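You operate a simulated robot arm through the tools that you are given. There is no shell and no other tool.

You are at the controls of a simulated robot arm. One attempt, no reset.

JOB
Wedge the mirror with both felt wedges, then wipe the smear off with the blue pad.
Fine: put the pad back. What is to be rubbed or washed off counts as gone when no trace of it is left.

Only the result counts: the job must be done as asked and must still hold three seconds after the hand-in. Knocking over, shifting, dropping, spilling or breaking anything else fails it.

ROBOT AND FRAMES
A 7-joint arm with a two-finger gripper, fixed in place. Base frame: the origin is at the foot of the arm, x ahead of it, y to its left, z up; the work surface is at about z = 930. Readings come in mm, degrees, newtons and seconds.
With the tool pointing down near the work surface it reaches from about 340 to 720 mm from the base axis. Its first joint turns from -66.0 to 66.0 degrees. Payload 2.45 kg.
The TCP is the grasp point between the finger pads, 26 mm short of the fingertips. In the tool frame z runs along the fingers and y along their closing line. Largest opening 96 mm; the body of the gripper starts 69 mm behind the TCP.
Orientation is that of the tool frame in the base frame, as a unit quaternion [x, y, z, w]. With the fingers straight down and closing along the base's y, the tool's x points along the base's -x, its y along +y and its z along -z.

CONTROLS
- The arm moves only by the tool jog_arm. Its argument "increments" is a list of rows, each an object (a shift or turn left out is 0, a gripper value left out holds the last) with "delta_pos": the shift along the base's x, y, z in units of 30 mm (1.0 is 30 mm), a list of three; "dr": the turn, a rotation vector about the base's x, y, z in units of 5 degrees (1.0 is 5 degrees), a list of three. In form: [{"delta_pos": [x, y, z], "dr": [wx, wy, wz]}, ...]. A call has 1 to 20 rows; each row shifts and turns the commanded pose from where the row before left it. "jaw" is the opening, from 0 (shut) to 1 (fully open), set as the call begins (left out, the last holds). A call with a number of a shift or a turn outside -1 to 1 is refused whole. A row lasts 0.2 s, in which the tool goes at most 50 mm and 8.6 degrees; a call with a longer step from one row to the next is refused whole, and so is a gripper value outside its range. Where a pose cannot be reached the arm comes as near as it can. A force on the tool above 50 N (or 10 N above the force at the start of the call, whichever is more), or a blocked arm, ends the call early, and 0.2 s more pass. The fingers move at their own pace and stop on an object; they squeeze with about 35 N. The grip force told is the motor's: it shows also when the fingers shut on nothing. Time passes only in rows, and 0.2 s behind the last, so rows that do not move let the fingers close. It gives the time, the measured TCP pose, the force on the tool (base axes), the opening and the grip force at its end, in the units of the frame above (readings bear some noise), with the torque about the TCP (base axes, N m) and any sound that the robot's microphone picked up.
- Cameras (640 x 400 px; columns grow to the right, rows downward): "scene" is fixed at [164.4, -388.6, 1425.5]; the picture's right is [0.80, -0.59, 0.00], its down [-0.33, -0.44, -0.84] and it looks along [0.50, 0.67, -0.55] (base axes); focal length 264 px, centre (320, 200). "wrist" rides on the gripper at [82, 3, -98] in the tool frame; the picture's right is [-0.04, 1.00, 0.00], its down [-0.73, -0.03, -0.68] and it looks along [-0.68, -0.03, 0.73] (tool axes); focal length 256 px, centre (320, 200). There is no depth. A picture from a camera that has moved, and an enlarged one, comes with that camera's place and axes in the base frame and with its lens.
- camera(camera): a new picture of that camera. The clock stands still meanwhile.
- enlarge(camera, box): a new picture of the part [left, top, right, bottom] of that camera's present view, enlarged. The clock stands still meanwhile.
- finish_job(): hands the job in; it is judged then, once.

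Nothing tells you positions but the pictures and the camera data. Unless the task says otherwise, let go and move clear before handing in.

The tools are called after "Request:" as a command line: name --argument value ..., lists and objects as JSON in quotes. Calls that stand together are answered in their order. jog_arm: Moves the arm, as the interface text tells. Its arguments: {"type":"object","properties":{"increments":{"type":"array"},"jaw":{"type":"number"}},"required":["increments"]} The other tools are called the same way: camera (camera) takes a picture; enlarge (camera, box) takes an enlarged picture of a part of a camera's view; finish_job () hands the job in.

At the start:

```text
t: 0.0
ee_pos: [335.2, 73.4, 1290.6]
tool_rot: [0.0, 1.0, -0.001, 0.0]
contact_force: [-0.1, -0.3, 0.8]
moment: [0.0, -0.04, -0.01]
width: 95.8
grip_force: 0.1
```

scene: 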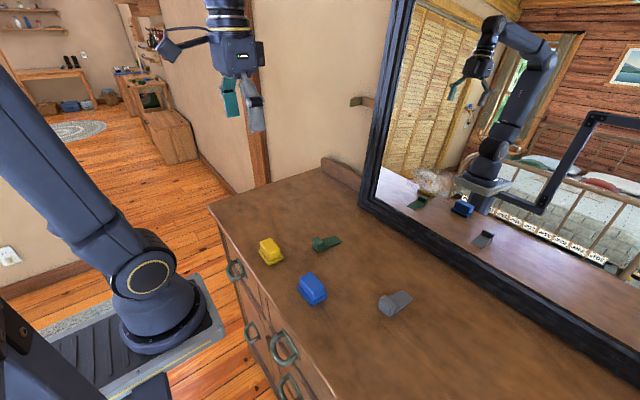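
wrist: 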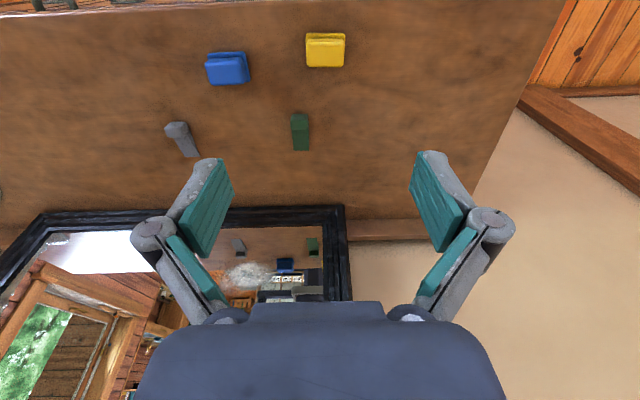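

The dresser top carries a yellow pad, a blue pad, a green wedge and a grey wedge, with a mirror at the far side showing a whitish smear. I'll look closer before moving.

Request:
enlarge --camera "scene" --box '[220, 150, 540, 350]'

Request:
enlarge --camera "scene" --box '[340, 100, 640, 400]'

Request:
enlarge --camera "wrist" --box '[140, 0, 400, 160]'

Request:
enlarge --camera "wrist" --box '[0, 180, 400, 400]'

```text
2.00 times, centred on (380, 250) of scene
camera zoom: at [164.4, -388.6, 1425.5], right [0.8, -0.59, 0.0], down [-0.33, -0.44, -0.84], along [0.5, 0.67, -0.55], focal length 528 px, centre (200, 100)
```

zoom: 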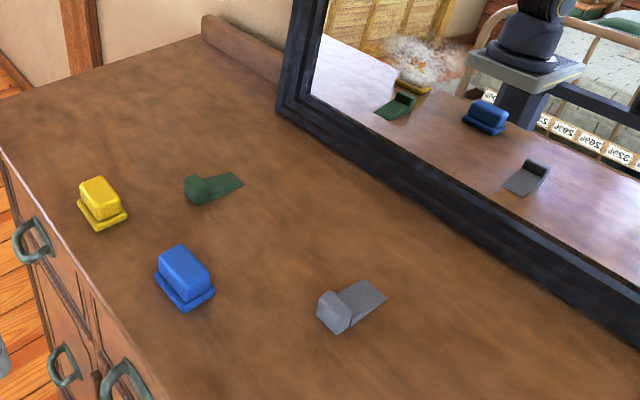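

```text
1.33 times, centred on (490, 250) of scene
camera zoom: at [164.4, -388.6, 1425.5], right [0.8, -0.59, 0.0], down [-0.33, -0.44, -0.84], along [0.5, 0.67, -0.55], focal length 352 px, centre (93, 133)
```

zoom: 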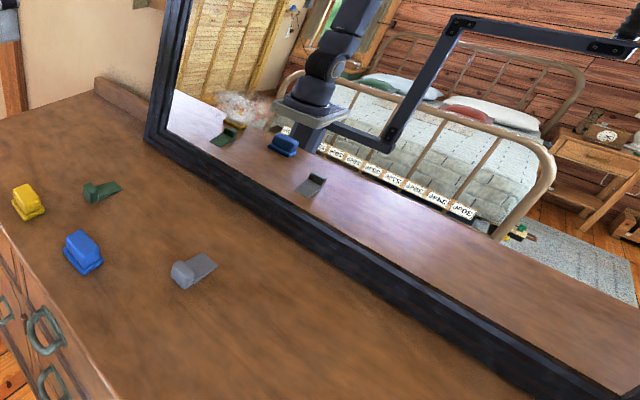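

```text
2.46 times, centred on (270, 80) of wrist
camera zoom: at [254.1, 77.4, 1388.7], right [0.04, 1.0, 0.0], down [0.73, -0.03, 0.68], along [0.68, -0.03, -0.73], focal length 630 px, centre (443, 495)
```

zoom: 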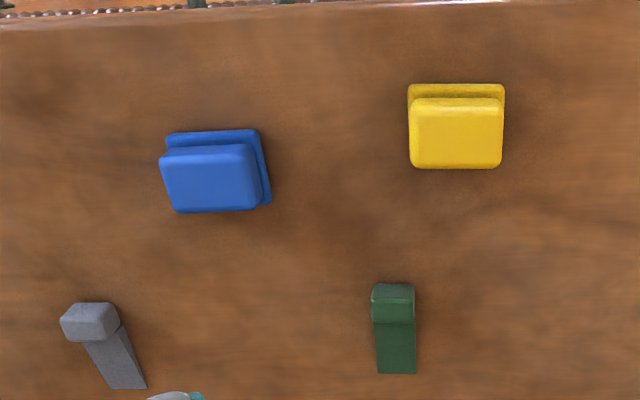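

```text
1.60 times, centred on (200, 290) of wrist
camera zoom: at [254.1, 77.4, 1388.7], right [0.04, 1.0, 0.0], down [0.73, -0.03, 0.68], along [0.68, -0.03, -0.73], focal length 410 px, centre (512, 56)
```

zoom: 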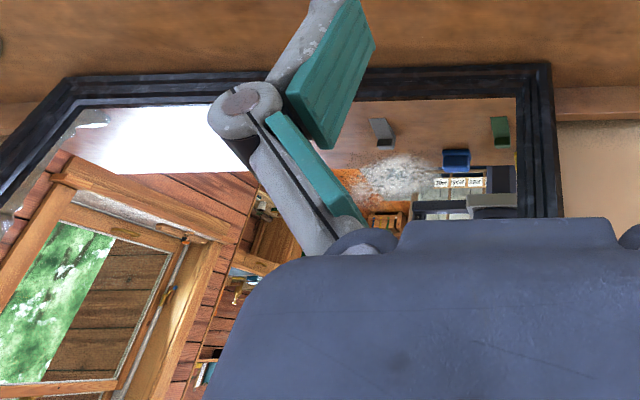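

The mirror stands at about x=700 (y −650…+105), and the smear is near y=−100, z=1112. The wedges lie around x=500 at y=27 and y=−207, and the blue pad is near (380,−76). I'll move to where the wrist camera sees the mirror's foot better.

Request:
jog_arm --increments '[{"delta_pos": [0.75, -1, -0.75]}, {"delta_pos": [0.75, -1, -0.75]}, {"delta_pos": [0.75, -1, -0.75]}, {"delta_pos": [0.75, -1, -0.75]}, {"delta_pos": [0, 0, 0]}]'

Request:
camera --camera "wrist"

Request:
camera --camera "scene"

```text
t: 1.2
ee_pos: [426.7, -46.4, 1202.9]
tool_rot: [0.0, 1.0, 0.001, 0.0]
contact_force: [0.0, -0.6, 0.9]
moment: [0.0, -0.03, 0.01]
width: 96.1
grip_force: 0.0
```

```text
taken
camera wrist: at [345.0, -42.5, 1301.2], right [0.04, 1.0, 0.0], down [0.73, -0.03, 0.68], along [0.68, -0.03, -0.73], focal length 256 px, centre (320, 200)
```

wrist: 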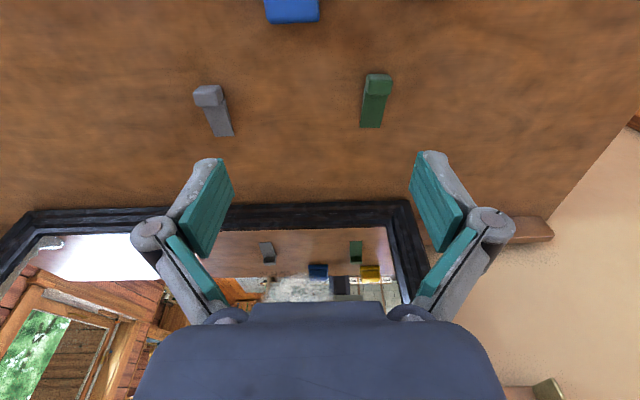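

```text
taken
```

scene: 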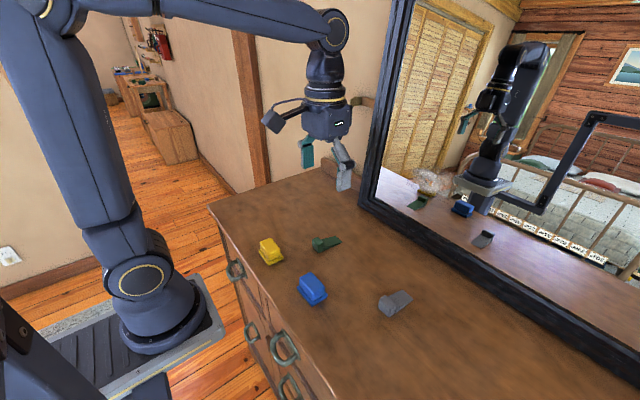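

Both views agree on the layout. I'll zoom in on the mirror's lower edge and the small bracket on the wall.

Request:
enlarge --camera "wrist" --box '[180, 180, 440, 320]'

Request:
enlarge --camera "scene" --box '[310, 70, 470, 230]'

Request:
enlarge --camera "wrist" --box '[0, 190, 240, 340]'

Request:
enlarge --camera "wrist" --box '[180, 60, 420, 220]'

```text
2.46 times, centred on (310, 250) of wrist
camera zoom: at [345.0, -42.5, 1301.2], right [0.04, 1.0, 0.0], down [0.73, -0.03, 0.68], along [0.68, -0.03, -0.73], focal length 630 px, centre (345, 77)
```

zoom: 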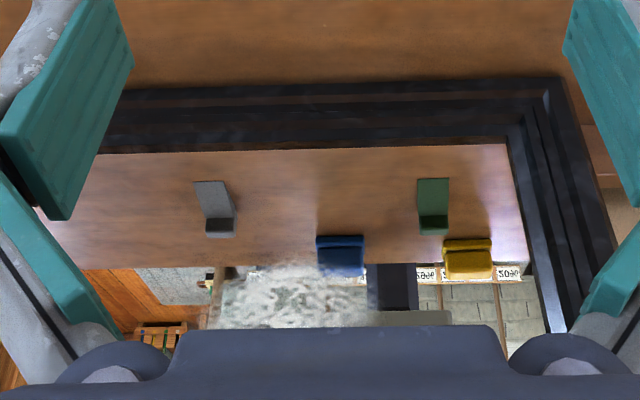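

```text
2.50 times, centred on (390, 150) of scene
camera zoom: at [164.4, -388.6, 1425.5], right [0.8, -0.59, 0.0], down [-0.33, -0.44, -0.84], along [0.5, 0.67, -0.55], focal length 660 px, centre (145, 325)
```

zoom: 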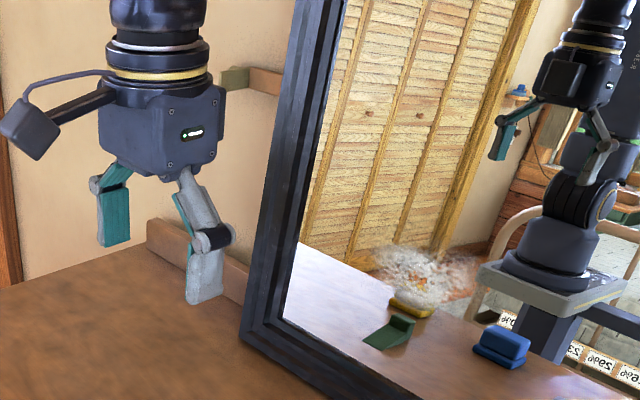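

```text
2.67 times, centred on (120, 265) of wrist
camera zoom: at [345.0, -42.5, 1301.2], right [0.04, 1.0, 0.0], down [0.73, -0.03, 0.68], along [0.68, -0.03, -0.73], focal length 683 px, centre (853, 27)
```

zoom: 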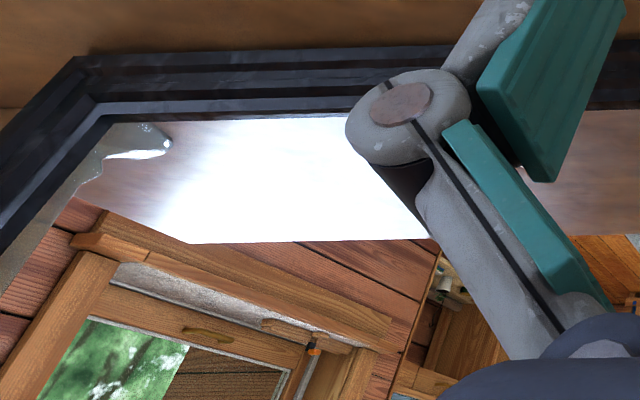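

```text
2.50 times, centred on (300, 140) of wrist
camera zoom: at [345.0, -42.5, 1301.2], right [0.04, 1.0, 0.0], down [0.73, -0.03, 0.68], along [0.68, -0.03, -0.73], focal length 640 px, centre (370, 350)
```

zoom: 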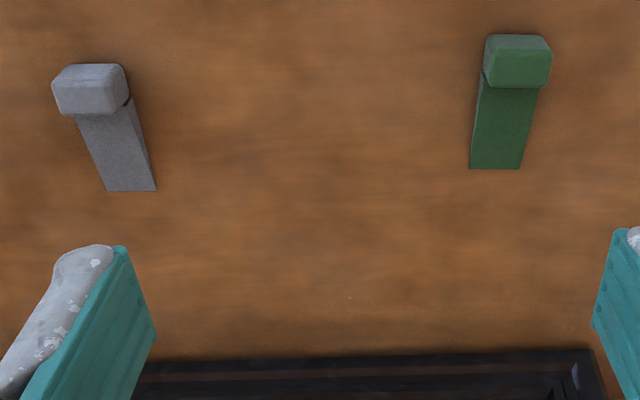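

The mirror seems to lean back a little against a rail on the wall, so the wedges should go under its lower front edge. I'll look at its left end from the side to confirm the tilt and any gap.

Request:
jog_arm --increments '[{"delta_pos": [0.38, 0.61, -0.52], "dr": [0, -0.9, 0]}, {"delta_pos": [0.38, 0.61, -0.52], "dr": [0, -0.9, 0]}, {"delta_pos": [0.38, 0.61, -0.52], "dr": [0, -0.9, 0]}, {"delta_pos": [0.38, 0.61, -0.52], "dr": [0, -0.9, 0]}, {"delta_pos": [0.38, 0.61, -0.52], "dr": [0, -0.9, 0]}, {"delta_pos": [0.38, 0.61, -0.52], "dr": [0, -0.9, 0]}, {"delta_pos": [0.38, 0.61, -0.52], "dr": [0, 0, -1]}, {"delta_pos": [0.38, 0.61, -0.52], "dr": [0, 0, -1]}, {"delta_pos": [0.38, 0.61, -0.52], "dr": [0, 0, -1]}, {"delta_pos": [0.38, 0.61, -0.52], "dr": [0, 0, -1]}, {"delta_pos": [0.38, 0.61, -0.52], "dr": [0, 0, -1]}, {"delta_pos": [0.38, 0.61, -0.52], "dr": [0, 0, -1]}, {"delta_pos": [0.38, 0.61, -0.52], "dr": [0, 0, -0.8]}, {"delta_pos": [0, 0, 0]}]'

Request:
camera --camera "wrist"

```text
t: 4.2
ee_pos: [574.0, 191.4, 1000.4]
tool_rot: [0.285, 0.93, -0.068, 0.223]
contact_force: [0.6, -0.6, 0.1]
moment: [0.01, 0.0, 0.0]
width: 96.0
grip_force: 0.0
```

```text
taken
camera wrist: at [478.7, 260.1, 1048.6], right [0.59, 0.81, 0.02], down [0.27, -0.22, 0.94], along [0.76, -0.55, -0.35], focal length 256 px, centre (320, 200)
```

wrist: 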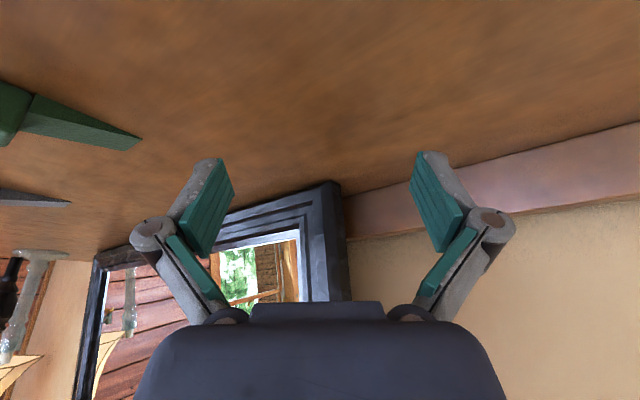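

Request:
enlarge --camera "wrist" --box '[230, 150, 430, 310]'

Request:
enlarge --camera "wrist" --box '[0, 60, 240, 260]'

```text
2.50 times, centred on (330, 230) of wrist
camera zoom: at [478.7, 260.1, 1048.6], right [0.59, 0.81, 0.02], down [0.27, -0.22, 0.94], along [0.76, -0.55, -0.35], focal length 640 px, centre (295, 125)
```

zoom: 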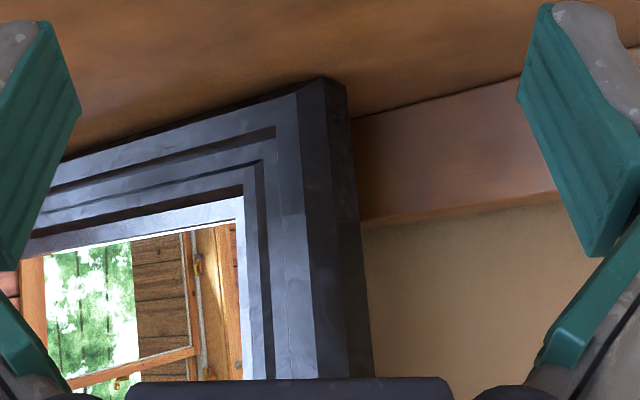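

```text
2.00 times, centred on (120, 160) of wrist
camera zoom: at [478.7, 260.1, 1048.6], right [0.59, 0.81, 0.02], down [0.27, -0.22, 0.94], along [0.76, -0.55, -0.35], focal length 512 px, centre (720, 280)
```

zoom: 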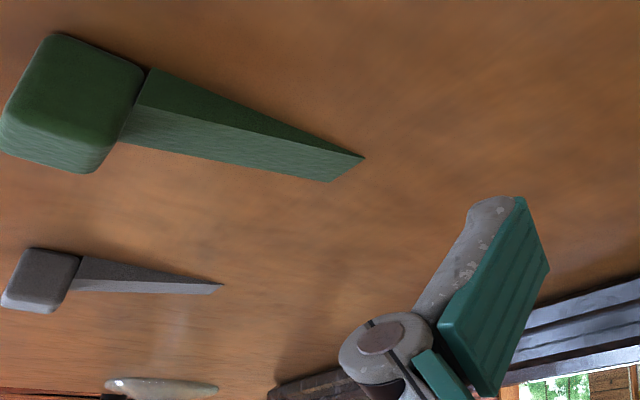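

The frame's left end confirms the mirror leans back about 6°, with its foot spanning roughly x=696–721. I'll drop the camera lower to see how high the front edge stands off the wood.

Request:
jog_arm --increments '[{"delta_pos": [0.163, 0, -0.1], "dr": [0, 0, -1]}, {"delta_pos": [0.163, 0, -0.1], "dr": [0, 0, -1]}, {"delta_pos": [0.163, 0, -0.1], "dr": [0, 0, -1]}, {"delta_pos": [0.163, 0, -0.1], "dr": [0, 0, -1]}, {"delta_pos": [0.163, 0, -0.1], "dr": [0, 0, -1]}, {"delta_pos": [0.163, 0, -0.1], "dr": [-0.78, -0.45, 0]}, {"delta_pos": [0.163, 0, -0.1], "dr": [-0.78, -0.45, 0]}, {"delta_pos": [0.163, 0, -0.1], "dr": [-0.78, -0.45, 0]}, {"delta_pos": [0.163, 0, -0.1], "dr": [-0.78, -0.45, 0]}, {"delta_pos": [0.163, 0, -0.1]}, {"delta_pos": [0, 0, 0]}]'

Request:
camera --camera "wrist"

```text
t: 6.6
ee_pos: [623.0, 192.3, 969.0]
tool_rot: [0.455, 0.804, -0.191, 0.332]
contact_force: [-0.2, 0.0, -0.1]
moment: [0.02, -0.01, 0.0]
width: 96.1
grip_force: 0.2
```

```text
taken
camera wrist: at [560.6, 303.4, 979.2], right [0.87, 0.49, 0.02], down [0.0, -0.05, 1.0], along [0.49, -0.87, -0.04], focal length 256 px, centre (320, 200)
```

wrist: 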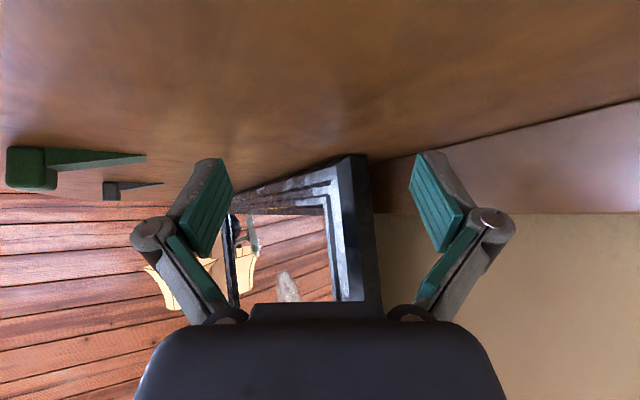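

Request:
enlarge --camera "wrist" --box '[300, 130, 420, 220]'

Request:
enlarge --camera "wrist" --box '[0, 130, 180, 220]'

Request:
enlarge --camera "wrist" --box '[220, 140, 400, 310]'

```text
4.44 times, centred on (360, 175) of wrist
camera zoom: at [560.6, 303.4, 979.2], right [0.87, 0.49, 0.02], down [0.0, -0.05, 1.0], along [0.49, -0.87, -0.04], focal length 1138 px, centre (142, 311)
```

zoom: 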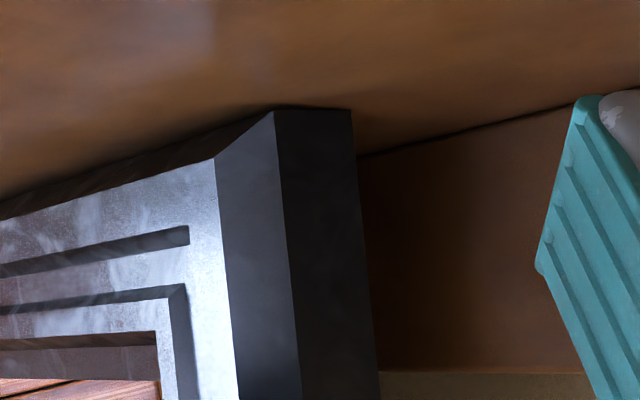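

```text
3.56 times, centred on (90, 175) of wrist
camera zoom: at [560.6, 303.4, 979.2], right [0.87, 0.49, 0.02], down [0.0, -0.05, 1.0], along [0.49, -0.87, -0.04], focal length 910 px, centre (1138, 289)
```

zoom: 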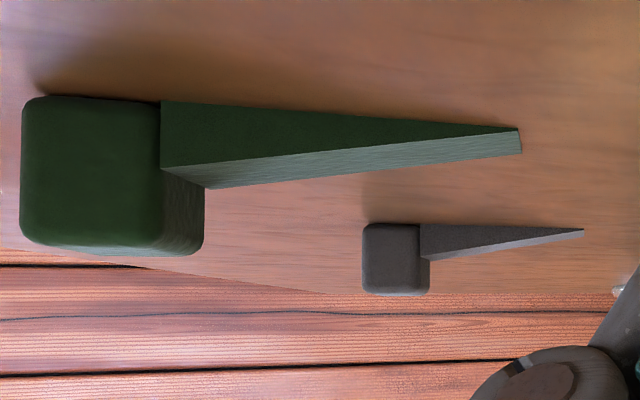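

```text
2.35 times, centred on (310, 225) of wrist
camera zoom: at [560.6, 303.4, 979.2], right [0.87, 0.49, 0.02], down [0.0, -0.05, 1.0], along [0.49, -0.87, -0.04], focal length 602 px, centre (344, 141)
```

zoom: 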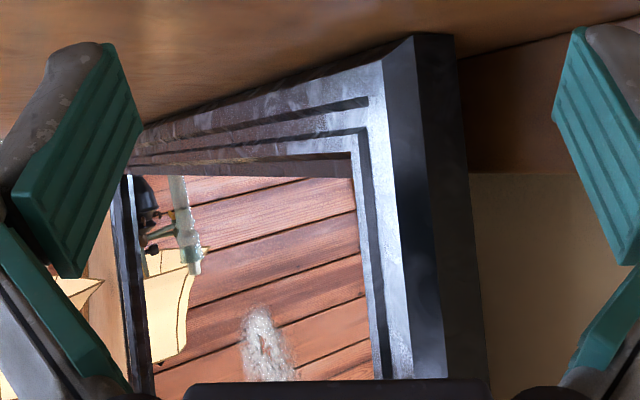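

The picture is clear now: the mirror rests on its back edge and its front lower edge is about 2 mm off the wood. The wedges (30 mm heads, about 14 mm ramps) should slide thin end first under that edge. Next I'll go above the green wedge to locate it precisely.

Request:
jog_arm --increments '[{"delta_pos": [-0.456, -0.45, 0.925], "dr": [0.385, 0.681, 0.93]}, {"delta_pos": [-0.456, -0.45, 0.925], "dr": [0.385, 0.681, 0.93]}, {"delta_pos": [-0.456, -0.45, 0.925], "dr": [0.385, 0.681, 0.93]}, {"delta_pos": [-0.456, -0.45, 0.925], "dr": [0.385, 0.681, 0.93]}, {"delta_pos": [-0.456, -0.45, 0], "dr": [0.385, 0.681, 0.93]}, {"delta_pos": [-0.456, -0.45, 0], "dr": [0.385, 0.681, 0.93]}, {"delta_pos": [-0.456, -0.45, 0], "dr": [0.385, 0.681, 0.93]}, {"delta_pos": [-0.456, -0.45, 0], "dr": [0.385, 0.681, 0.93]}, {"delta_pos": [-0.456, -0.45, 0], "dr": [0.385, 0.681, 0.93]}, {"delta_pos": [-0.456, -0.45, 0], "dr": [0.385, 0.681, 0.93]}, {"delta_pos": [-0.456, -0.45, 0], "dr": [0.385, 0.681, 0.93]}, {"delta_pos": [-0.456, -0.45, 0], "dr": [0.385, 0.681, 0.93]}, {"delta_pos": [0, 0, 0]}]'

Request:
camera --camera "wrist"

```text
t: 9.4
ee_pos: [458.0, 28.1, 1081.1]
tool_rot: [-0.001, 1.0, -0.002, -0.001]
contact_force: [0.1, 0.0, 0.0]
moment: [0.0, 0.02, 0.02]
width: 95.9
grip_force: 0.0
```

```text
taken
camera wrist: at [377.1, 32.6, 1178.0], right [0.04, 1.0, 0.0], down [0.73, -0.02, 0.68], along [0.68, -0.03, -0.74], focal length 256 px, centre (320, 200)
```

wrist: 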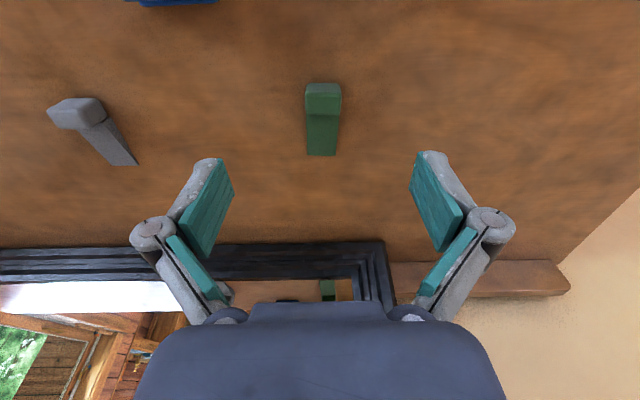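

Request:
enlarge --camera "wrist" --box '[240, 60, 400, 160]'

Request:
enlarge --camera "wrist" --box '[20, 70, 180, 190]'

```text
4.00 times, centred on (320, 110) of wrist
camera zoom: at [377.1, 32.6, 1178.0], right [0.04, 1.0, 0.0], down [0.73, -0.02, 0.68], along [0.68, -0.03, -0.74], focal length 1024 px, centre (320, 560)
```

zoom: 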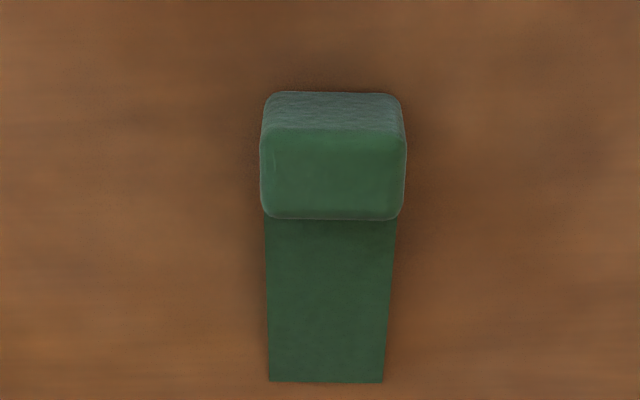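

```text
3.33 times, centred on (100, 130) of wrist
camera zoom: at [377.1, 32.6, 1178.0], right [0.04, 1.0, 0.0], down [0.73, -0.02, 0.68], along [0.68, -0.03, -0.74], focal length 853 px, centre (1053, 433)
```

zoom: 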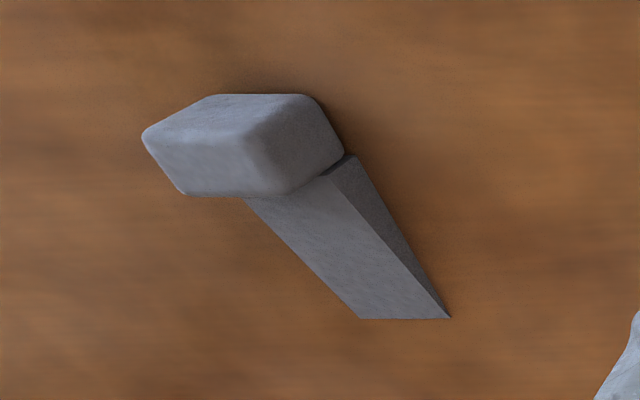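

The green wedge's head is at about (467, 30), with the thin end pointing at the mirror and the tip near x=537. I'll go down, grip the head and check the readings.

Request:
jog_arm --increments '[{"delta_pos": [0.06, 0.013, -0.8]}, {"delta_pos": [0.06, 0.013, -0.8]}, {"delta_pos": [0.06, 0.013, -0.8]}, {"delta_pos": [0.06, 0.013, -0.8]}, {"delta_pos": [0.06, 0.013, -0.8]}, {"delta_pos": [0, 0, 0]}]'

Request:
camera --camera "wrist"

```text
t: 10.8
ee_pos: [468.0, 32.7, 958.0]
tool_rot: [-0.001, 1.0, -0.002, -0.001]
contact_force: [0.4, 0.2, 0.1]
moment: [-0.01, 0.02, 0.03]
width: 96.0
grip_force: 0.0
```

```text
taken
camera wrist: at [386.4, 36.0, 1057.5], right [0.04, 1.0, 0.0], down [0.73, -0.02, 0.68], along [0.68, -0.03, -0.73], focal length 256 px, centre (320, 200)
```

wrist: 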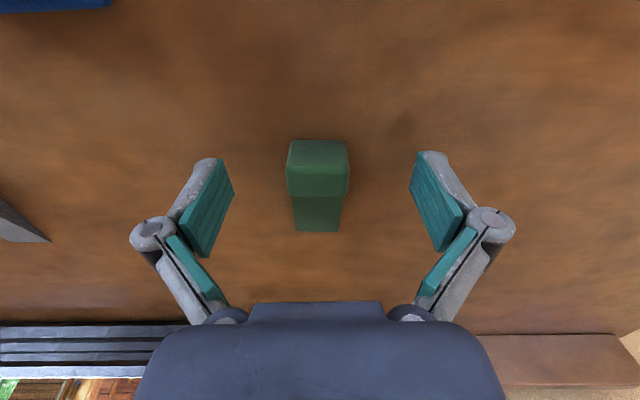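

The fingers straddle the green head well. Closing now.

Request:
jog_arm --increments '[{"delta_pos": [0, 0, 0]}, {"delta_pos": [0, 0, 0]}, {"delta_pos": [0, 0, 0]}, {"delta_pos": [0, 0, 0]}, {"delta_pos": [0, 0, 0]}, {"delta_pos": [0, 0, 0]}]' --jaw 0

Request:
camera --camera "wrist"

```text
t: 12.2
ee_pos: [468.1, 32.4, 959.8]
tool_rot: [-0.002, 1.0, -0.003, 0.0]
contact_force: [0.4, -0.4, 0.2]
moment: [0.02, -0.02, -0.01]
width: 31.7
grip_force: 34.9
```

```text
taken
camera wrist: at [386.5, 36.0, 1057.8], right [0.04, 1.0, 0.0], down [0.73, -0.02, 0.68], along [0.68, -0.03, -0.73], focal length 256 px, centre (320, 200)
```

wrist: 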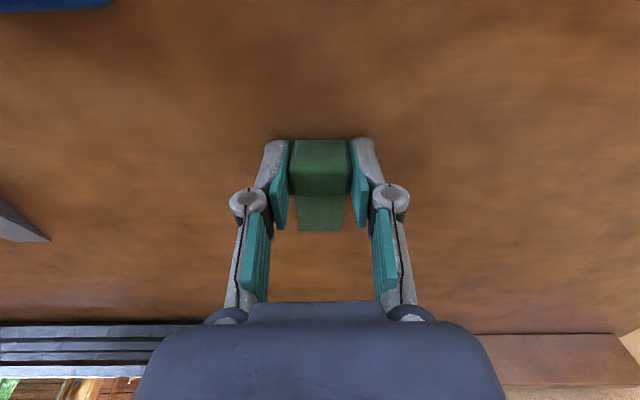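

The green wedge is held (31.7 mm wide, 35 N). I'll lift it a hair, carry it straight toward the mirror to just short of the frame, and set it back down.

Request:
jog_arm --increments '[{"delta_pos": [0, 0, 0.06]}, {"delta_pos": [0.8, 0, 0]}, {"delta_pos": [0.8, 0, 0]}, {"delta_pos": [0.8, 0, 0]}, {"delta_pos": [0.8, 0, 0]}, {"delta_pos": [0.8, 0, 0]}, {"delta_pos": [0, 0, -0.06]}, {"delta_pos": [0, 0, 0]}]'

Request:
camera --camera "wrist"

Request:
camera --camera "scene"

```text
t: 14.0
ee_pos: [588.3, 31.5, 960.9]
tool_rot: [-0.001, 1.0, -0.003, -0.001]
contact_force: [-0.9, -0.2, 0.5]
moment: [0.0, 0.01, 0.0]
width: 31.0
grip_force: 34.9
```

```text
taken
camera wrist: at [507.0, 35.6, 1058.2], right [0.04, 1.0, 0.0], down [0.73, -0.02, 0.68], along [0.68, -0.03, -0.73], focal length 256 px, centre (320, 200)
```

wrist: 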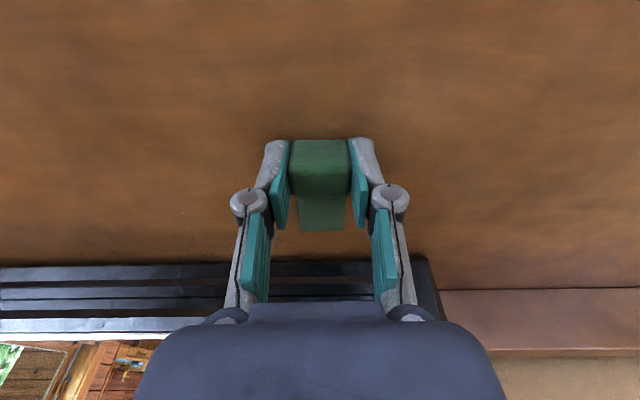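

```text
taken
```

scene: 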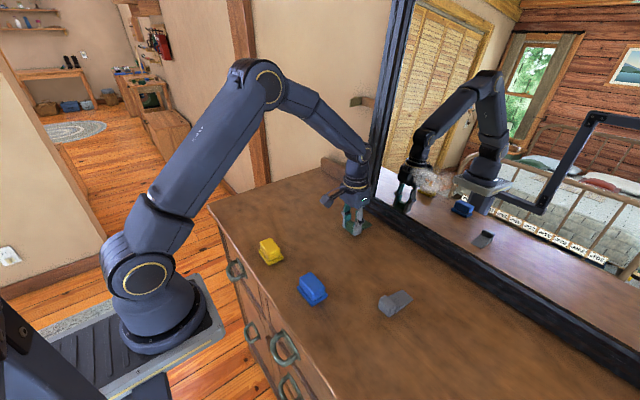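

The tip is at about x=658 and the frame edge near 691–698. I'll advance 27 mm slowly and check.

Request:
jog_arm --increments '[{"delta_pos": [0.15, 0, 0]}, {"delta_pos": [0.15, 0, 0]}, {"delta_pos": [0.15, 0, 0]}, {"delta_pos": [0.15, 0, 0]}, {"delta_pos": [0.15, 0, 0]}, {"delta_pos": [0.15, 0, 0]}, {"delta_pos": [0, 0, 0]}]'

Request:
enlarge --camera "wrist" --box '[220, 120, 440, 310]'

Request:
enlarge --camera "scene" --box '[310, 150, 430, 250]'

```text
t: 15.6
ee_pos: [613.4, 31.5, 960.0]
tool_rot: [-0.001, 1.0, -0.002, 0.0]
contact_force: [-8.0, -0.4, 16.1]
moment: [0.01, 0.06, -0.04]
width: 30.9
grip_force: 35.0
```

```text
2.11 times, centred on (330, 215) of wrist
camera zoom: at [532.9, 35.3, 1057.7], right [0.04, 1.0, 0.0], down [0.73, -0.02, 0.68], along [0.68, -0.03, -0.73], focal length 539 px, centre (299, 168)
```

zoom: 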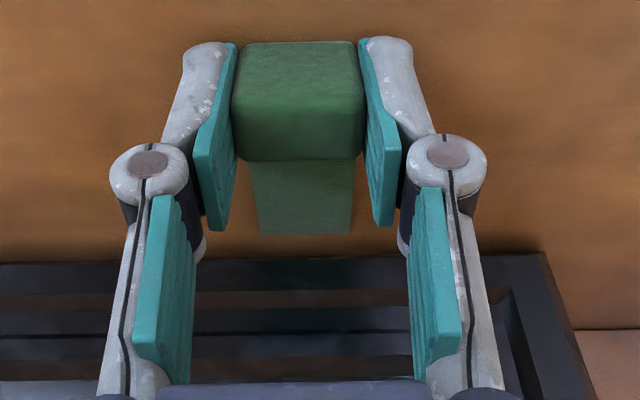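

```text
4.00 times, centred on (370, 200) of scene
camera zoom: at [163.9, -388.6, 1425.6], right [0.8, -0.59, 0.0], down [-0.33, -0.44, -0.84], along [0.5, 0.67, -0.55], focal length 1056 px, centre (120, 200)
```

zoom: 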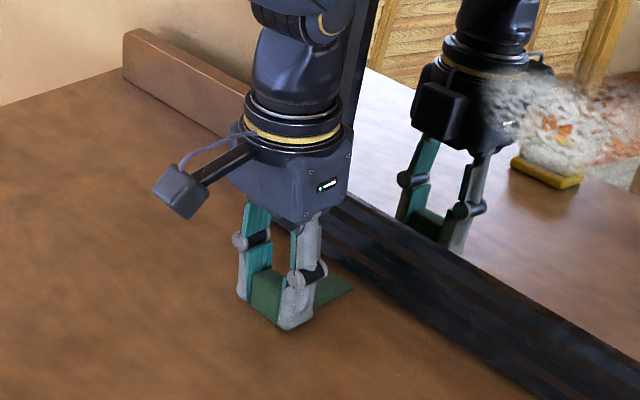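

The wedge is pressing the table a bit (16 N), which explains the drag. I'll ease up about 1 mm and keep feeding it in in small steps.

Request:
jog_arm --increments '[{"delta_pos": [0, 0, 0.03]}, {"delta_pos": [0, 0, 0]}, {"delta_pos": [0.05, 0, 0]}, {"delta_pos": [0.05, 0, 0]}, {"delta_pos": [0.05, 0, 0]}, {"delta_pos": [0.05, 0, 0]}, {"delta_pos": [0, 0, 0]}]'

```text
t: 17.2
ee_pos: [619.0, 32.2, 960.3]
tool_rot: [-0.002, 1.0, -0.002, 0.0]
contact_force: [-3.4, 0.9, 7.4]
moment: [0.02, 0.05, 0.0]
width: 30.9
grip_force: 34.9
```

Still pressing down by 7 N, so I'll ease up a bit more and continue.

Request:
jog_arm --increments '[{"delta_pos": [0, 0, 0.02]}, {"delta_pos": [0, 0, 0]}, {"delta_pos": [0.05, 0, 0]}, {"delta_pos": [0.05, 0, 0]}, {"delta_pos": [0.05, 0, 0]}, {"delta_pos": [0, 0, 0]}]'

Request:
enlarge --camera "wrist" --box '[220, 120, 440, 310]'

```text
t: 18.6
ee_pos: [624.7, 32.3, 960.1]
tool_rot: [-0.002, 1.0, -0.003, 0.0]
contact_force: [0.2, 0.4, -0.1]
moment: [-0.01, -0.01, -0.03]
width: 31.3
grip_force: 34.5
```

```text
2.11 times, centred on (330, 215) of wrist
camera zoom: at [543.2, 35.5, 1058.6], right [0.04, 1.0, 0.0], down [0.73, -0.02, 0.68], along [0.68, -0.03, -0.73], focal length 539 px, centre (299, 168)
```

zoom: 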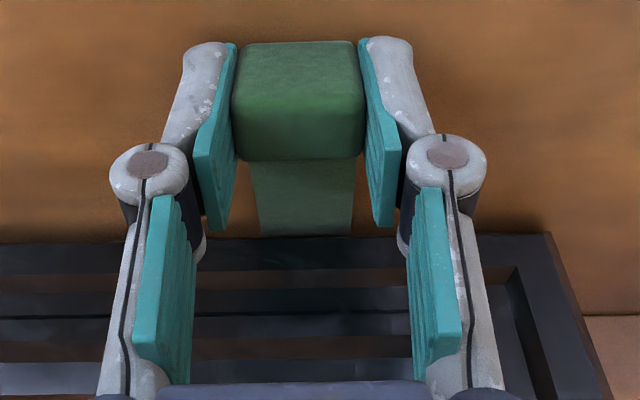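

The tip is now at the edge and moving freely. Continuing in small steps.

Request:
jog_arm --increments '[{"delta_pos": [0.05, 0, 0]}, {"delta_pos": [0.05, 0, 0]}, {"delta_pos": [0.05, 0, 0]}, {"delta_pos": [0, 0, 0]}]'

```text
t: 19.6
ee_pos: [628.9, 32.2, 961.3]
tool_rot: [-0.002, 1.0, -0.003, -0.002]
contact_force: [-1.6, -0.1, -2.3]
moment: [-0.03, 0.14, -0.02]
width: 31.1
grip_force: 34.6
```

Contact with the frame's edge is starting (light down-force on the ramp). I'll set the wedge down fully onto the table and push on gently.

Request:
jog_arm --increments '[{"delta_pos": [0, 0, -0.02]}, {"delta_pos": [0, 0, 0]}, {"delta_pos": [0.04, 0, 0]}, {"delta_pos": [0.04, 0, 0]}, {"delta_pos": [0, 0, 0]}]'

```text
t: 20.8
ee_pos: [630.5, 31.6, 959.5]
tool_rot: [-0.001, 1.0, -0.003, 0.0]
contact_force: [-4.3, -0.9, -0.3]
moment: [0.0, 0.13, -0.06]
width: 31.0
grip_force: 35.8
```

Request:
jog_arm --increments '[{"delta_pos": [0.04, 0, 0]}, {"delta_pos": [0.04, 0, 0]}, {"delta_pos": [0, 0, 0]}]'

Request:
enlarge --camera "wrist" --box '[220, 120, 440, 310]'

Request:
enlarge --camera "scene" --box '[310, 150, 430, 250]'

```text
t: 21.6
ee_pos: [632.8, 31.5, 959.7]
tool_rot: [-0.003, 1.0, -0.003, -0.002]
contact_force: [-14.8, -0.9, -0.4]
moment: [0.01, 0.44, -0.02]
width: 31.0
grip_force: 35.2
```

```text
2.11 times, centred on (330, 215) of wrist
camera zoom: at [552.0, 35.5, 1058.1], right [0.04, 1.0, 0.0], down [0.74, -0.02, 0.68], along [0.68, -0.03, -0.74], focal length 539 px, centre (299, 168)
```

zoom: 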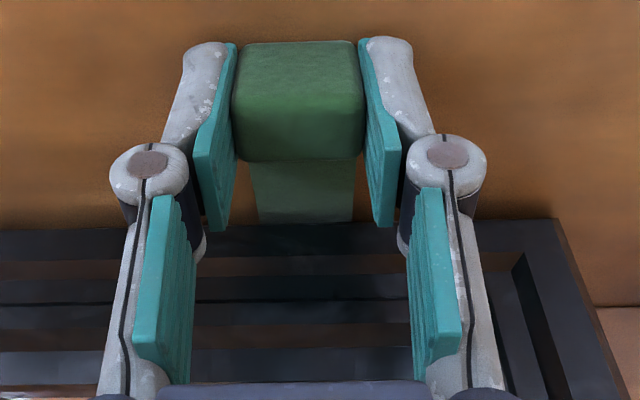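

```text
4.00 times, centred on (370, 200) of scene
camera zoom: at [164.0, -388.6, 1425.5], right [0.8, -0.59, 0.0], down [-0.33, -0.44, -0.84], along [0.5, 0.67, -0.55], focal length 1056 px, centre (120, 200)
```

zoom: 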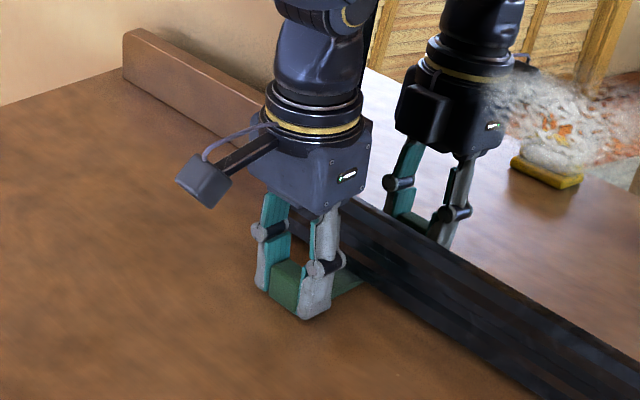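

The wedge is snug, with the push force up to about 15 N and a tip overlap of several mm. I'll release it and back straight up.

Request:
jog_arm --increments '[{"delta_pos": [0, 0, 0]}, {"delta_pos": [0, 0, 0]}, {"delta_pos": [0, 0, 0]}, {"delta_pos": [0, 0, 0]}]' --jaw 0.7

Request:
enlarge --camera "wrist" --box '[220, 120, 440, 310]'

```text
t: 22.6
ee_pos: [634.2, 32.3, 960.9]
tool_rot: [-0.002, 1.0, -0.003, 0.0]
contact_force: [-1.1, 0.2, 1.2]
moment: [-0.03, -0.03, -0.02]
width: 66.9
grip_force: 0.1
```

```text
2.11 times, centred on (330, 215) of wrist
camera zoom: at [552.9, 35.5, 1058.2], right [0.04, 1.0, 0.0], down [0.73, -0.02, 0.68], along [0.68, -0.03, -0.73], focal length 539 px, centre (299, 168)
```

zoom: 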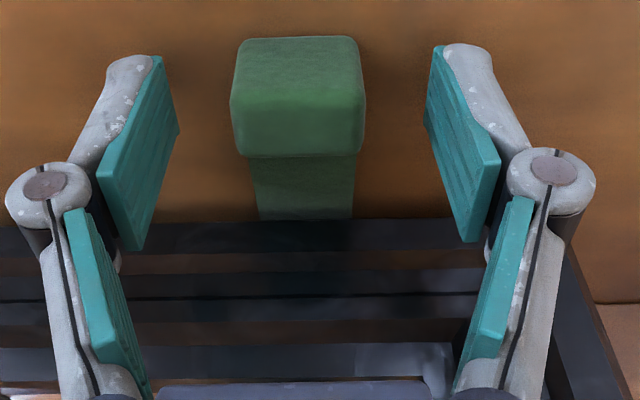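

The green wedge stayed put under the frame. Now I'll rise and go above the grey wedge near (471, −195).

Request:
jog_arm --increments '[{"delta_pos": [0, 0, 0.5]}, {"delta_pos": [0, 0, 1]}, {"delta_pos": [0, 0, 1]}, {"delta_pos": [-0.3, 0, 1]}, {"delta_pos": [-0.68, -0.95, 0.4]}, {"delta_pos": [-0.68, -0.95, 0]}, {"delta_pos": [-0.68, -0.95, 0]}, {"delta_pos": [-0.68, -0.95, 0]}, {"delta_pos": [-0.68, -0.95, 0]}, {"delta_pos": [-0.68, -0.95, 0]}, {"delta_pos": [-0.68, -0.95, 0]}, {"delta_pos": [-0.5, -0.95, 0]}, {"delta_pos": [0, 0, 0]}]'

Request:
camera --camera "wrist"

Request:
enlarge --camera "scene" --box '[310, 150, 470, 250]'

```text
t: 25.4
ee_pos: [466.2, -197.6, 1077.1]
tool_rot: [-0.001, 1.0, -0.002, 0.0]
contact_force: [0.0, -0.7, -0.2]
moment: [-0.04, 0.0, -0.01]
width: 67.1
grip_force: 0.0
```

```text
taken
camera wrist: at [386.5, -193.7, 1175.0], right [0.04, 1.0, 0.0], down [0.73, -0.02, 0.68], along [0.68, -0.03, -0.73], focal length 256 px, centre (320, 200)
```

wrist: 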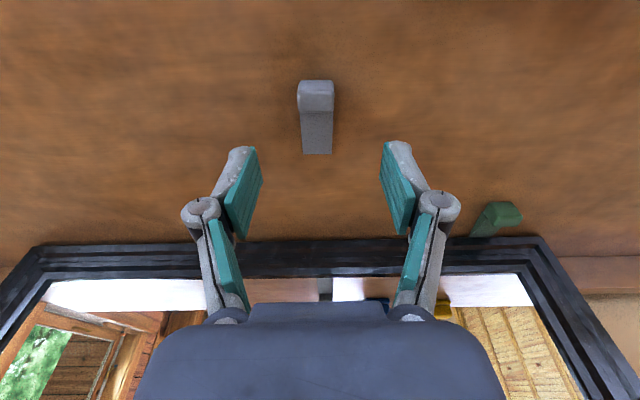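

```text
4.00 times, centred on (390, 200) of scene
camera zoom: at [164.4, -388.6, 1425.5], right [0.8, -0.59, 0.0], down [-0.33, -0.44, -0.84], along [0.5, 0.67, -0.55], focal length 1056 px, centre (40, 200)
```

zoom: 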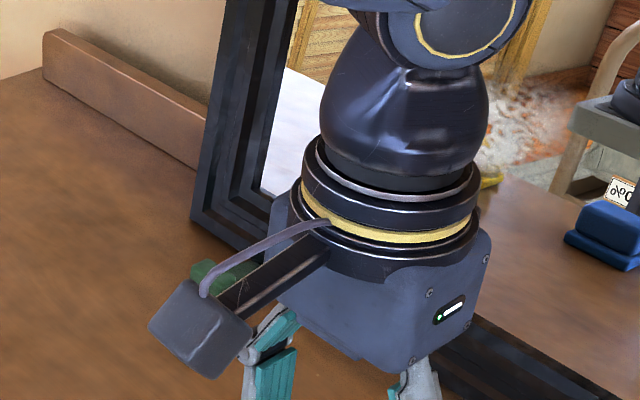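

Request:
enlarge --camera "wrist" --box '[240, 60, 400, 160]'

Request:
enlarge --camera "wrist" --box '[440, 180, 600, 280]'

```text
4.00 times, centred on (320, 110) of wrist
camera zoom: at [386.5, -193.7, 1175.0], right [0.04, 1.0, 0.0], down [0.73, -0.02, 0.68], along [0.68, -0.03, -0.73], focal length 1024 px, centre (320, 560)
```

zoom: 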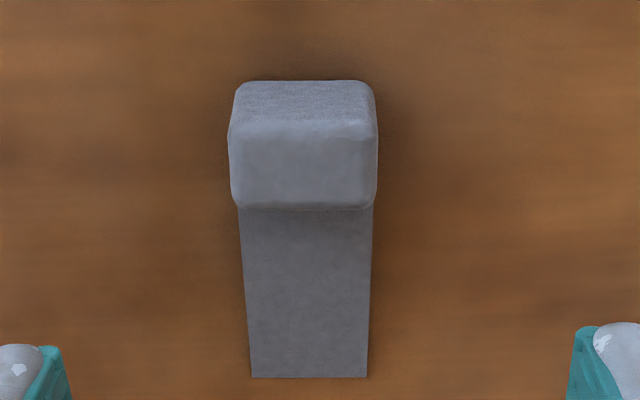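

```text
4.00 times, centred on (520, 230) of wrist
camera zoom: at [386.5, -193.7, 1175.0], right [0.04, 1.0, 0.0], down [0.73, -0.02, 0.68], along [0.68, -0.03, -0.73], focal length 1024 px, centre (-480, 80)
```

zoom: 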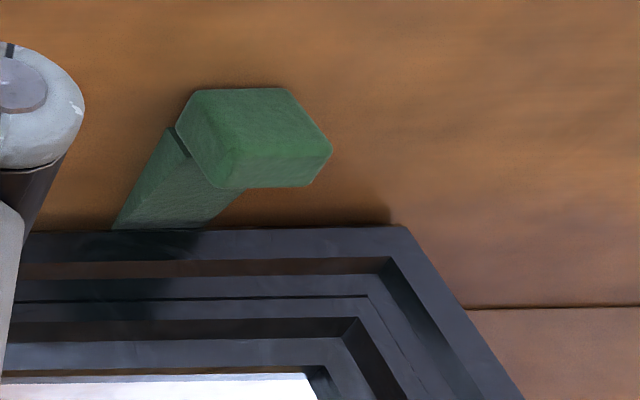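

The grey wedge's head is at about (475, −200) and the green one looks properly tucked under the frame. Descending and gripping the grey one.

Request:
jog_arm --increments '[{"delta_pos": [0.055, -0.02, -0.783]}, {"delta_pos": [0.055, -0.02, -0.783]}, {"delta_pos": [0.055, -0.02, -0.783]}, {"delta_pos": [0.055, -0.02, -0.783]}, {"delta_pos": [0.055, -0.02, -0.783]}, {"delta_pos": [0, 0, 0]}]'

Request:
enlarge --camera "wrist" --box '[200, 100, 440, 310]'

```text
t: 26.8
ee_pos: [473.7, -197.8, 961.3]
tool_rot: [-0.002, 1.0, -0.002, 0.0]
contact_force: [0.1, 0.2, -0.7]
moment: [0.02, -0.04, 0.0]
width: 67.3
grip_force: 0.1
```

```text
1.90 times, centred on (320, 205) of wrist
camera zoom: at [393.0, -195.3, 1057.9], right [0.04, 1.0, 0.0], down [0.73, -0.02, 0.68], along [0.68, -0.03, -0.73], focal length 488 px, centre (320, 190)
```

zoom: 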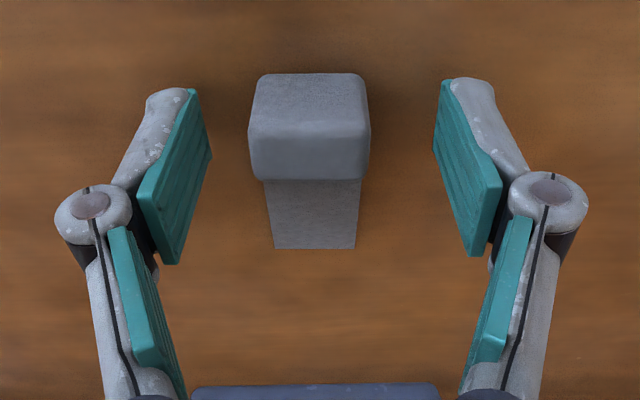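

Nearly centred; I'll shift 3 mm in −y and close.

Request:
jog_arm --increments '[{"delta_pos": [0.03, -0.1, 0]}, {"delta_pos": [0, 0, 0]}]'

Request:
jog_arm --increments '[{"delta_pos": [0, 0, 0]}, {"delta_pos": [0, 0, 0]}, {"delta_pos": [0, 0, 0]}, {"delta_pos": [0, 0, 0]}, {"delta_pos": [0, 0, 0]}]' --jaw 0

Request:
enlarge --camera "wrist" --box '[200, 100, 440, 310]'

```text
t: 27.4
ee_pos: [474.8, -203.2, 960.6]
tool_rot: [-0.001, 1.0, -0.002, -0.001]
contact_force: [-0.2, -1.1, 0.1]
moment: [0.0, -0.01, 0.02]
width: 67.4
grip_force: 0.2
```

```text
t: 28.6
ee_pos: [474.7, -201.7, 961.1]
tool_rot: [-0.002, 1.0, -0.002, 0.0]
contact_force: [-0.6, -0.1, 0.3]
moment: [-0.01, 0.02, -0.04]
width: 31.2
grip_force: 35.0
```

```text
1.90 times, centred on (320, 205) of wrist
camera zoom: at [394.0, -198.8, 1058.0], right [0.04, 1.0, 0.0], down [0.73, -0.02, 0.68], along [0.68, -0.03, -0.73], focal length 488 px, centre (320, 190)
```

zoom: 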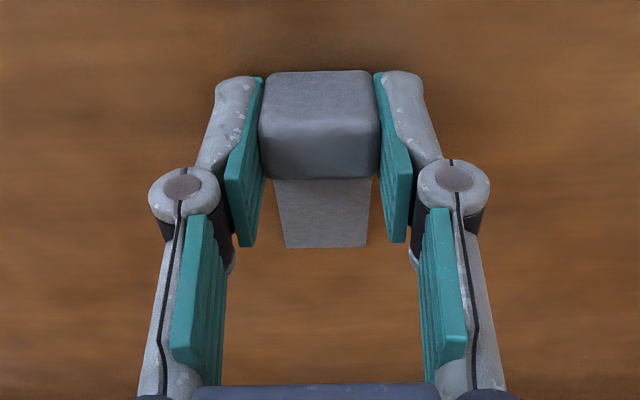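

The grey wedge is held. The mirror's middle is near y=−258, so I'll carry this wedge to about y=−285, putting the two wedges on either side of both the smear and the middle. Then I'll lower it short of the frame.

Request:
jog_arm --increments '[{"delta_pos": [0, 0, 0.2]}, {"delta_pos": [0.8, -0.55, 0]}, {"delta_pos": [0.8, -0.55, 0]}, {"delta_pos": [0.8, -0.55, 0]}, {"delta_pos": [0.8, -0.55, 0]}, {"delta_pos": [0.8, -0.55, 0]}, {"delta_pos": [0, 0, 0]}, {"delta_pos": [0, 0, -0.1]}, {"delta_pos": [0, 0, -0.07]}, {"delta_pos": [0, 0, 0]}]'

Request:
camera --camera "wrist"

Request:
camera --camera "scene"

```text
t: 30.8
ee_pos: [596.4, -284.0, 961.6]
tool_rot: [-0.001, 1.0, -0.002, -0.001]
contact_force: [0.4, 0.8, 0.5]
moment: [-0.01, 0.0, 0.02]
width: 30.9
grip_force: 34.9
```

```text
taken
camera wrist: at [515.1, -280.2, 1058.9], right [0.04, 1.0, 0.0], down [0.73, -0.02, 0.68], along [0.68, -0.03, -0.73], focal length 256 px, centre (320, 200)
```

wrist: 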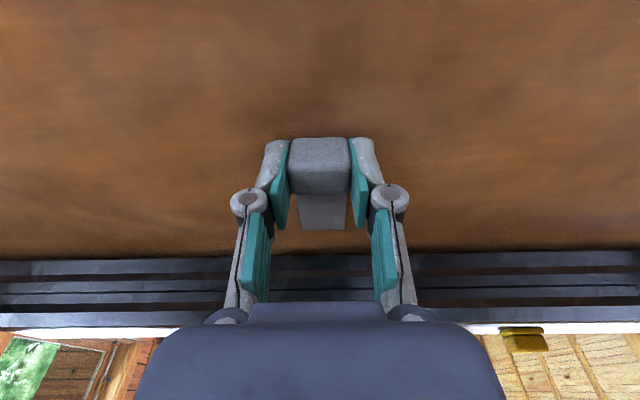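

```text
taken
```

scene: 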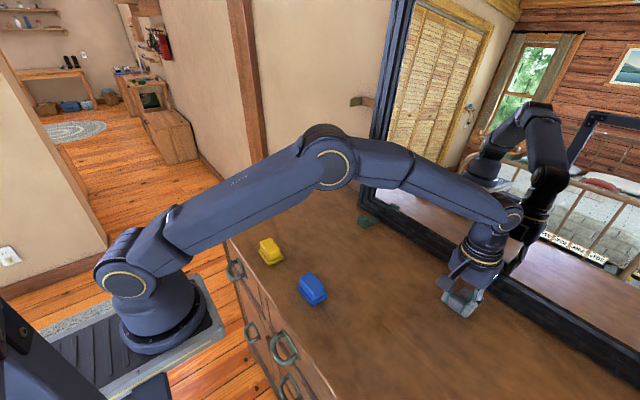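

Grey is 28 mm or so short of the edge. Advancing slowly.

Request:
jog_arm --increments '[{"delta_pos": [0.2, 0, 0]}, {"delta_pos": [0.2, 0, 0]}, {"delta_pos": [0.2, 0, 0]}, {"delta_pos": [0.15, 0, 0]}, {"delta_pos": [0.1, 0, 0]}, {"delta_pos": [0, 0, 0]}]'

Request:
enlarge --camera "wrist" --box '[220, 120, 440, 310]'

```text
t: 32.2
ee_pos: [621.7, -284.0, 962.1]
tool_rot: [-0.002, 1.0, -0.002, -0.001]
contact_force: [-0.1, -0.3, -0.4]
moment: [-0.02, -0.01, 0.03]
width: 31.0
grip_force: 35.2
```

```text
2.11 times, centred on (330, 215) of wrist
camera zoom: at [540.8, -280.8, 1058.8], right [0.04, 1.0, 0.0], down [0.73, -0.02, 0.68], along [0.68, -0.03, -0.73], focal length 539 px, centre (299, 168)
```

zoom: 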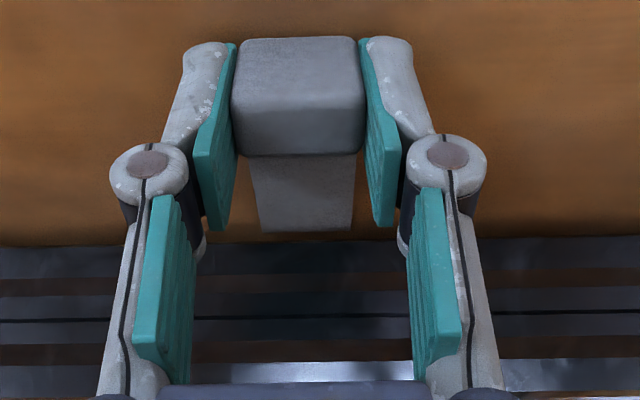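

Lowering the last millimetre onto the wood and feeding in.

Request:
jog_arm --increments '[{"delta_pos": [0, 0, -0.03]}, {"delta_pos": [0, 0, 0]}, {"delta_pos": [0.05, 0, 0]}, {"delta_pos": [0.05, 0, 0]}, {"delta_pos": [0, 0, 0]}]'

```text
t: 33.4
ee_pos: [624.3, -286.5, 960.6]
tool_rot: [-0.002, 1.0, -0.003, 0.0]
contact_force: [-2.1, -0.6, 6.3]
moment: [0.04, 0.04, 0.01]
width: 31.4
grip_force: 34.9
```

Request:
jog_arm --increments '[{"delta_pos": [0, 0, 0.012]}, {"delta_pos": [0.05, 0, 0]}, {"delta_pos": [0.05, 0, 0]}, {"delta_pos": [0, 0, 0]}]'

Request:
enlarge --camera "wrist" --box '[220, 120, 440, 310]'

```text
t: 34.4
ee_pos: [627.4, -286.2, 960.0]
tool_rot: [-0.002, 1.0, -0.003, 0.0]
contact_force: [-2.8, -1.0, 7.8]
moment: [-0.02, 0.02, 0.03]
width: 30.8
grip_force: 35.0
```

```text
2.11 times, centred on (330, 215) of wrist
camera zoom: at [546.3, -281.4, 1057.9], right [0.04, 1.0, -0.01], down [0.73, -0.02, 0.68], along [0.68, -0.03, -0.73], focal length 539 px, centre (299, 168)
```

zoom: 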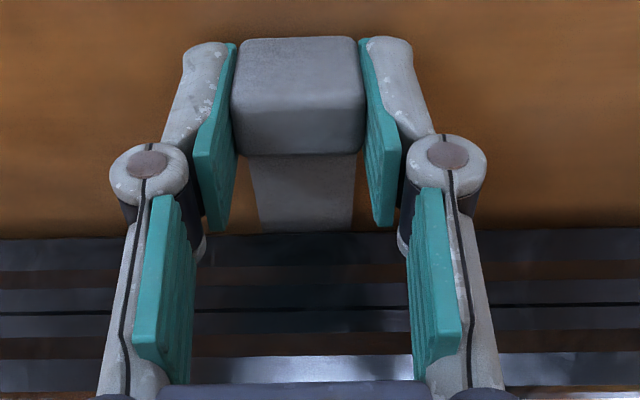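

Request:
jog_arm --increments '[{"delta_pos": [0, 0, 0.015]}, {"delta_pos": [0.05, 0, 0]}, {"delta_pos": [0.05, 0, 0]}, {"delta_pos": [0.05, 0, 0]}, {"delta_pos": [0, 0, 0]}]'

```text
t: 35.6
ee_pos: [631.8, -283.5, 960.9]
tool_rot: [-0.001, 1.0, -0.001, -0.002]
contact_force: [-0.7, 0.3, -0.8]
moment: [-0.02, 0.04, 0.0]
width: 31.1
grip_force: 35.2
```

Request:
jog_arm --increments '[{"delta_pos": [0.04, 0, 0]}, {"delta_pos": [0.04, 0, 0]}, {"delta_pos": [0, 0, 0]}]'

```text
t: 36.4
ee_pos: [632.6, -285.2, 960.0]
tool_rot: [-0.002, 1.0, -0.002, -0.002]
contact_force: [-9.3, 3.3, -1.1]
moment: [0.07, 0.26, 0.12]
width: 30.8
grip_force: 35.0
```

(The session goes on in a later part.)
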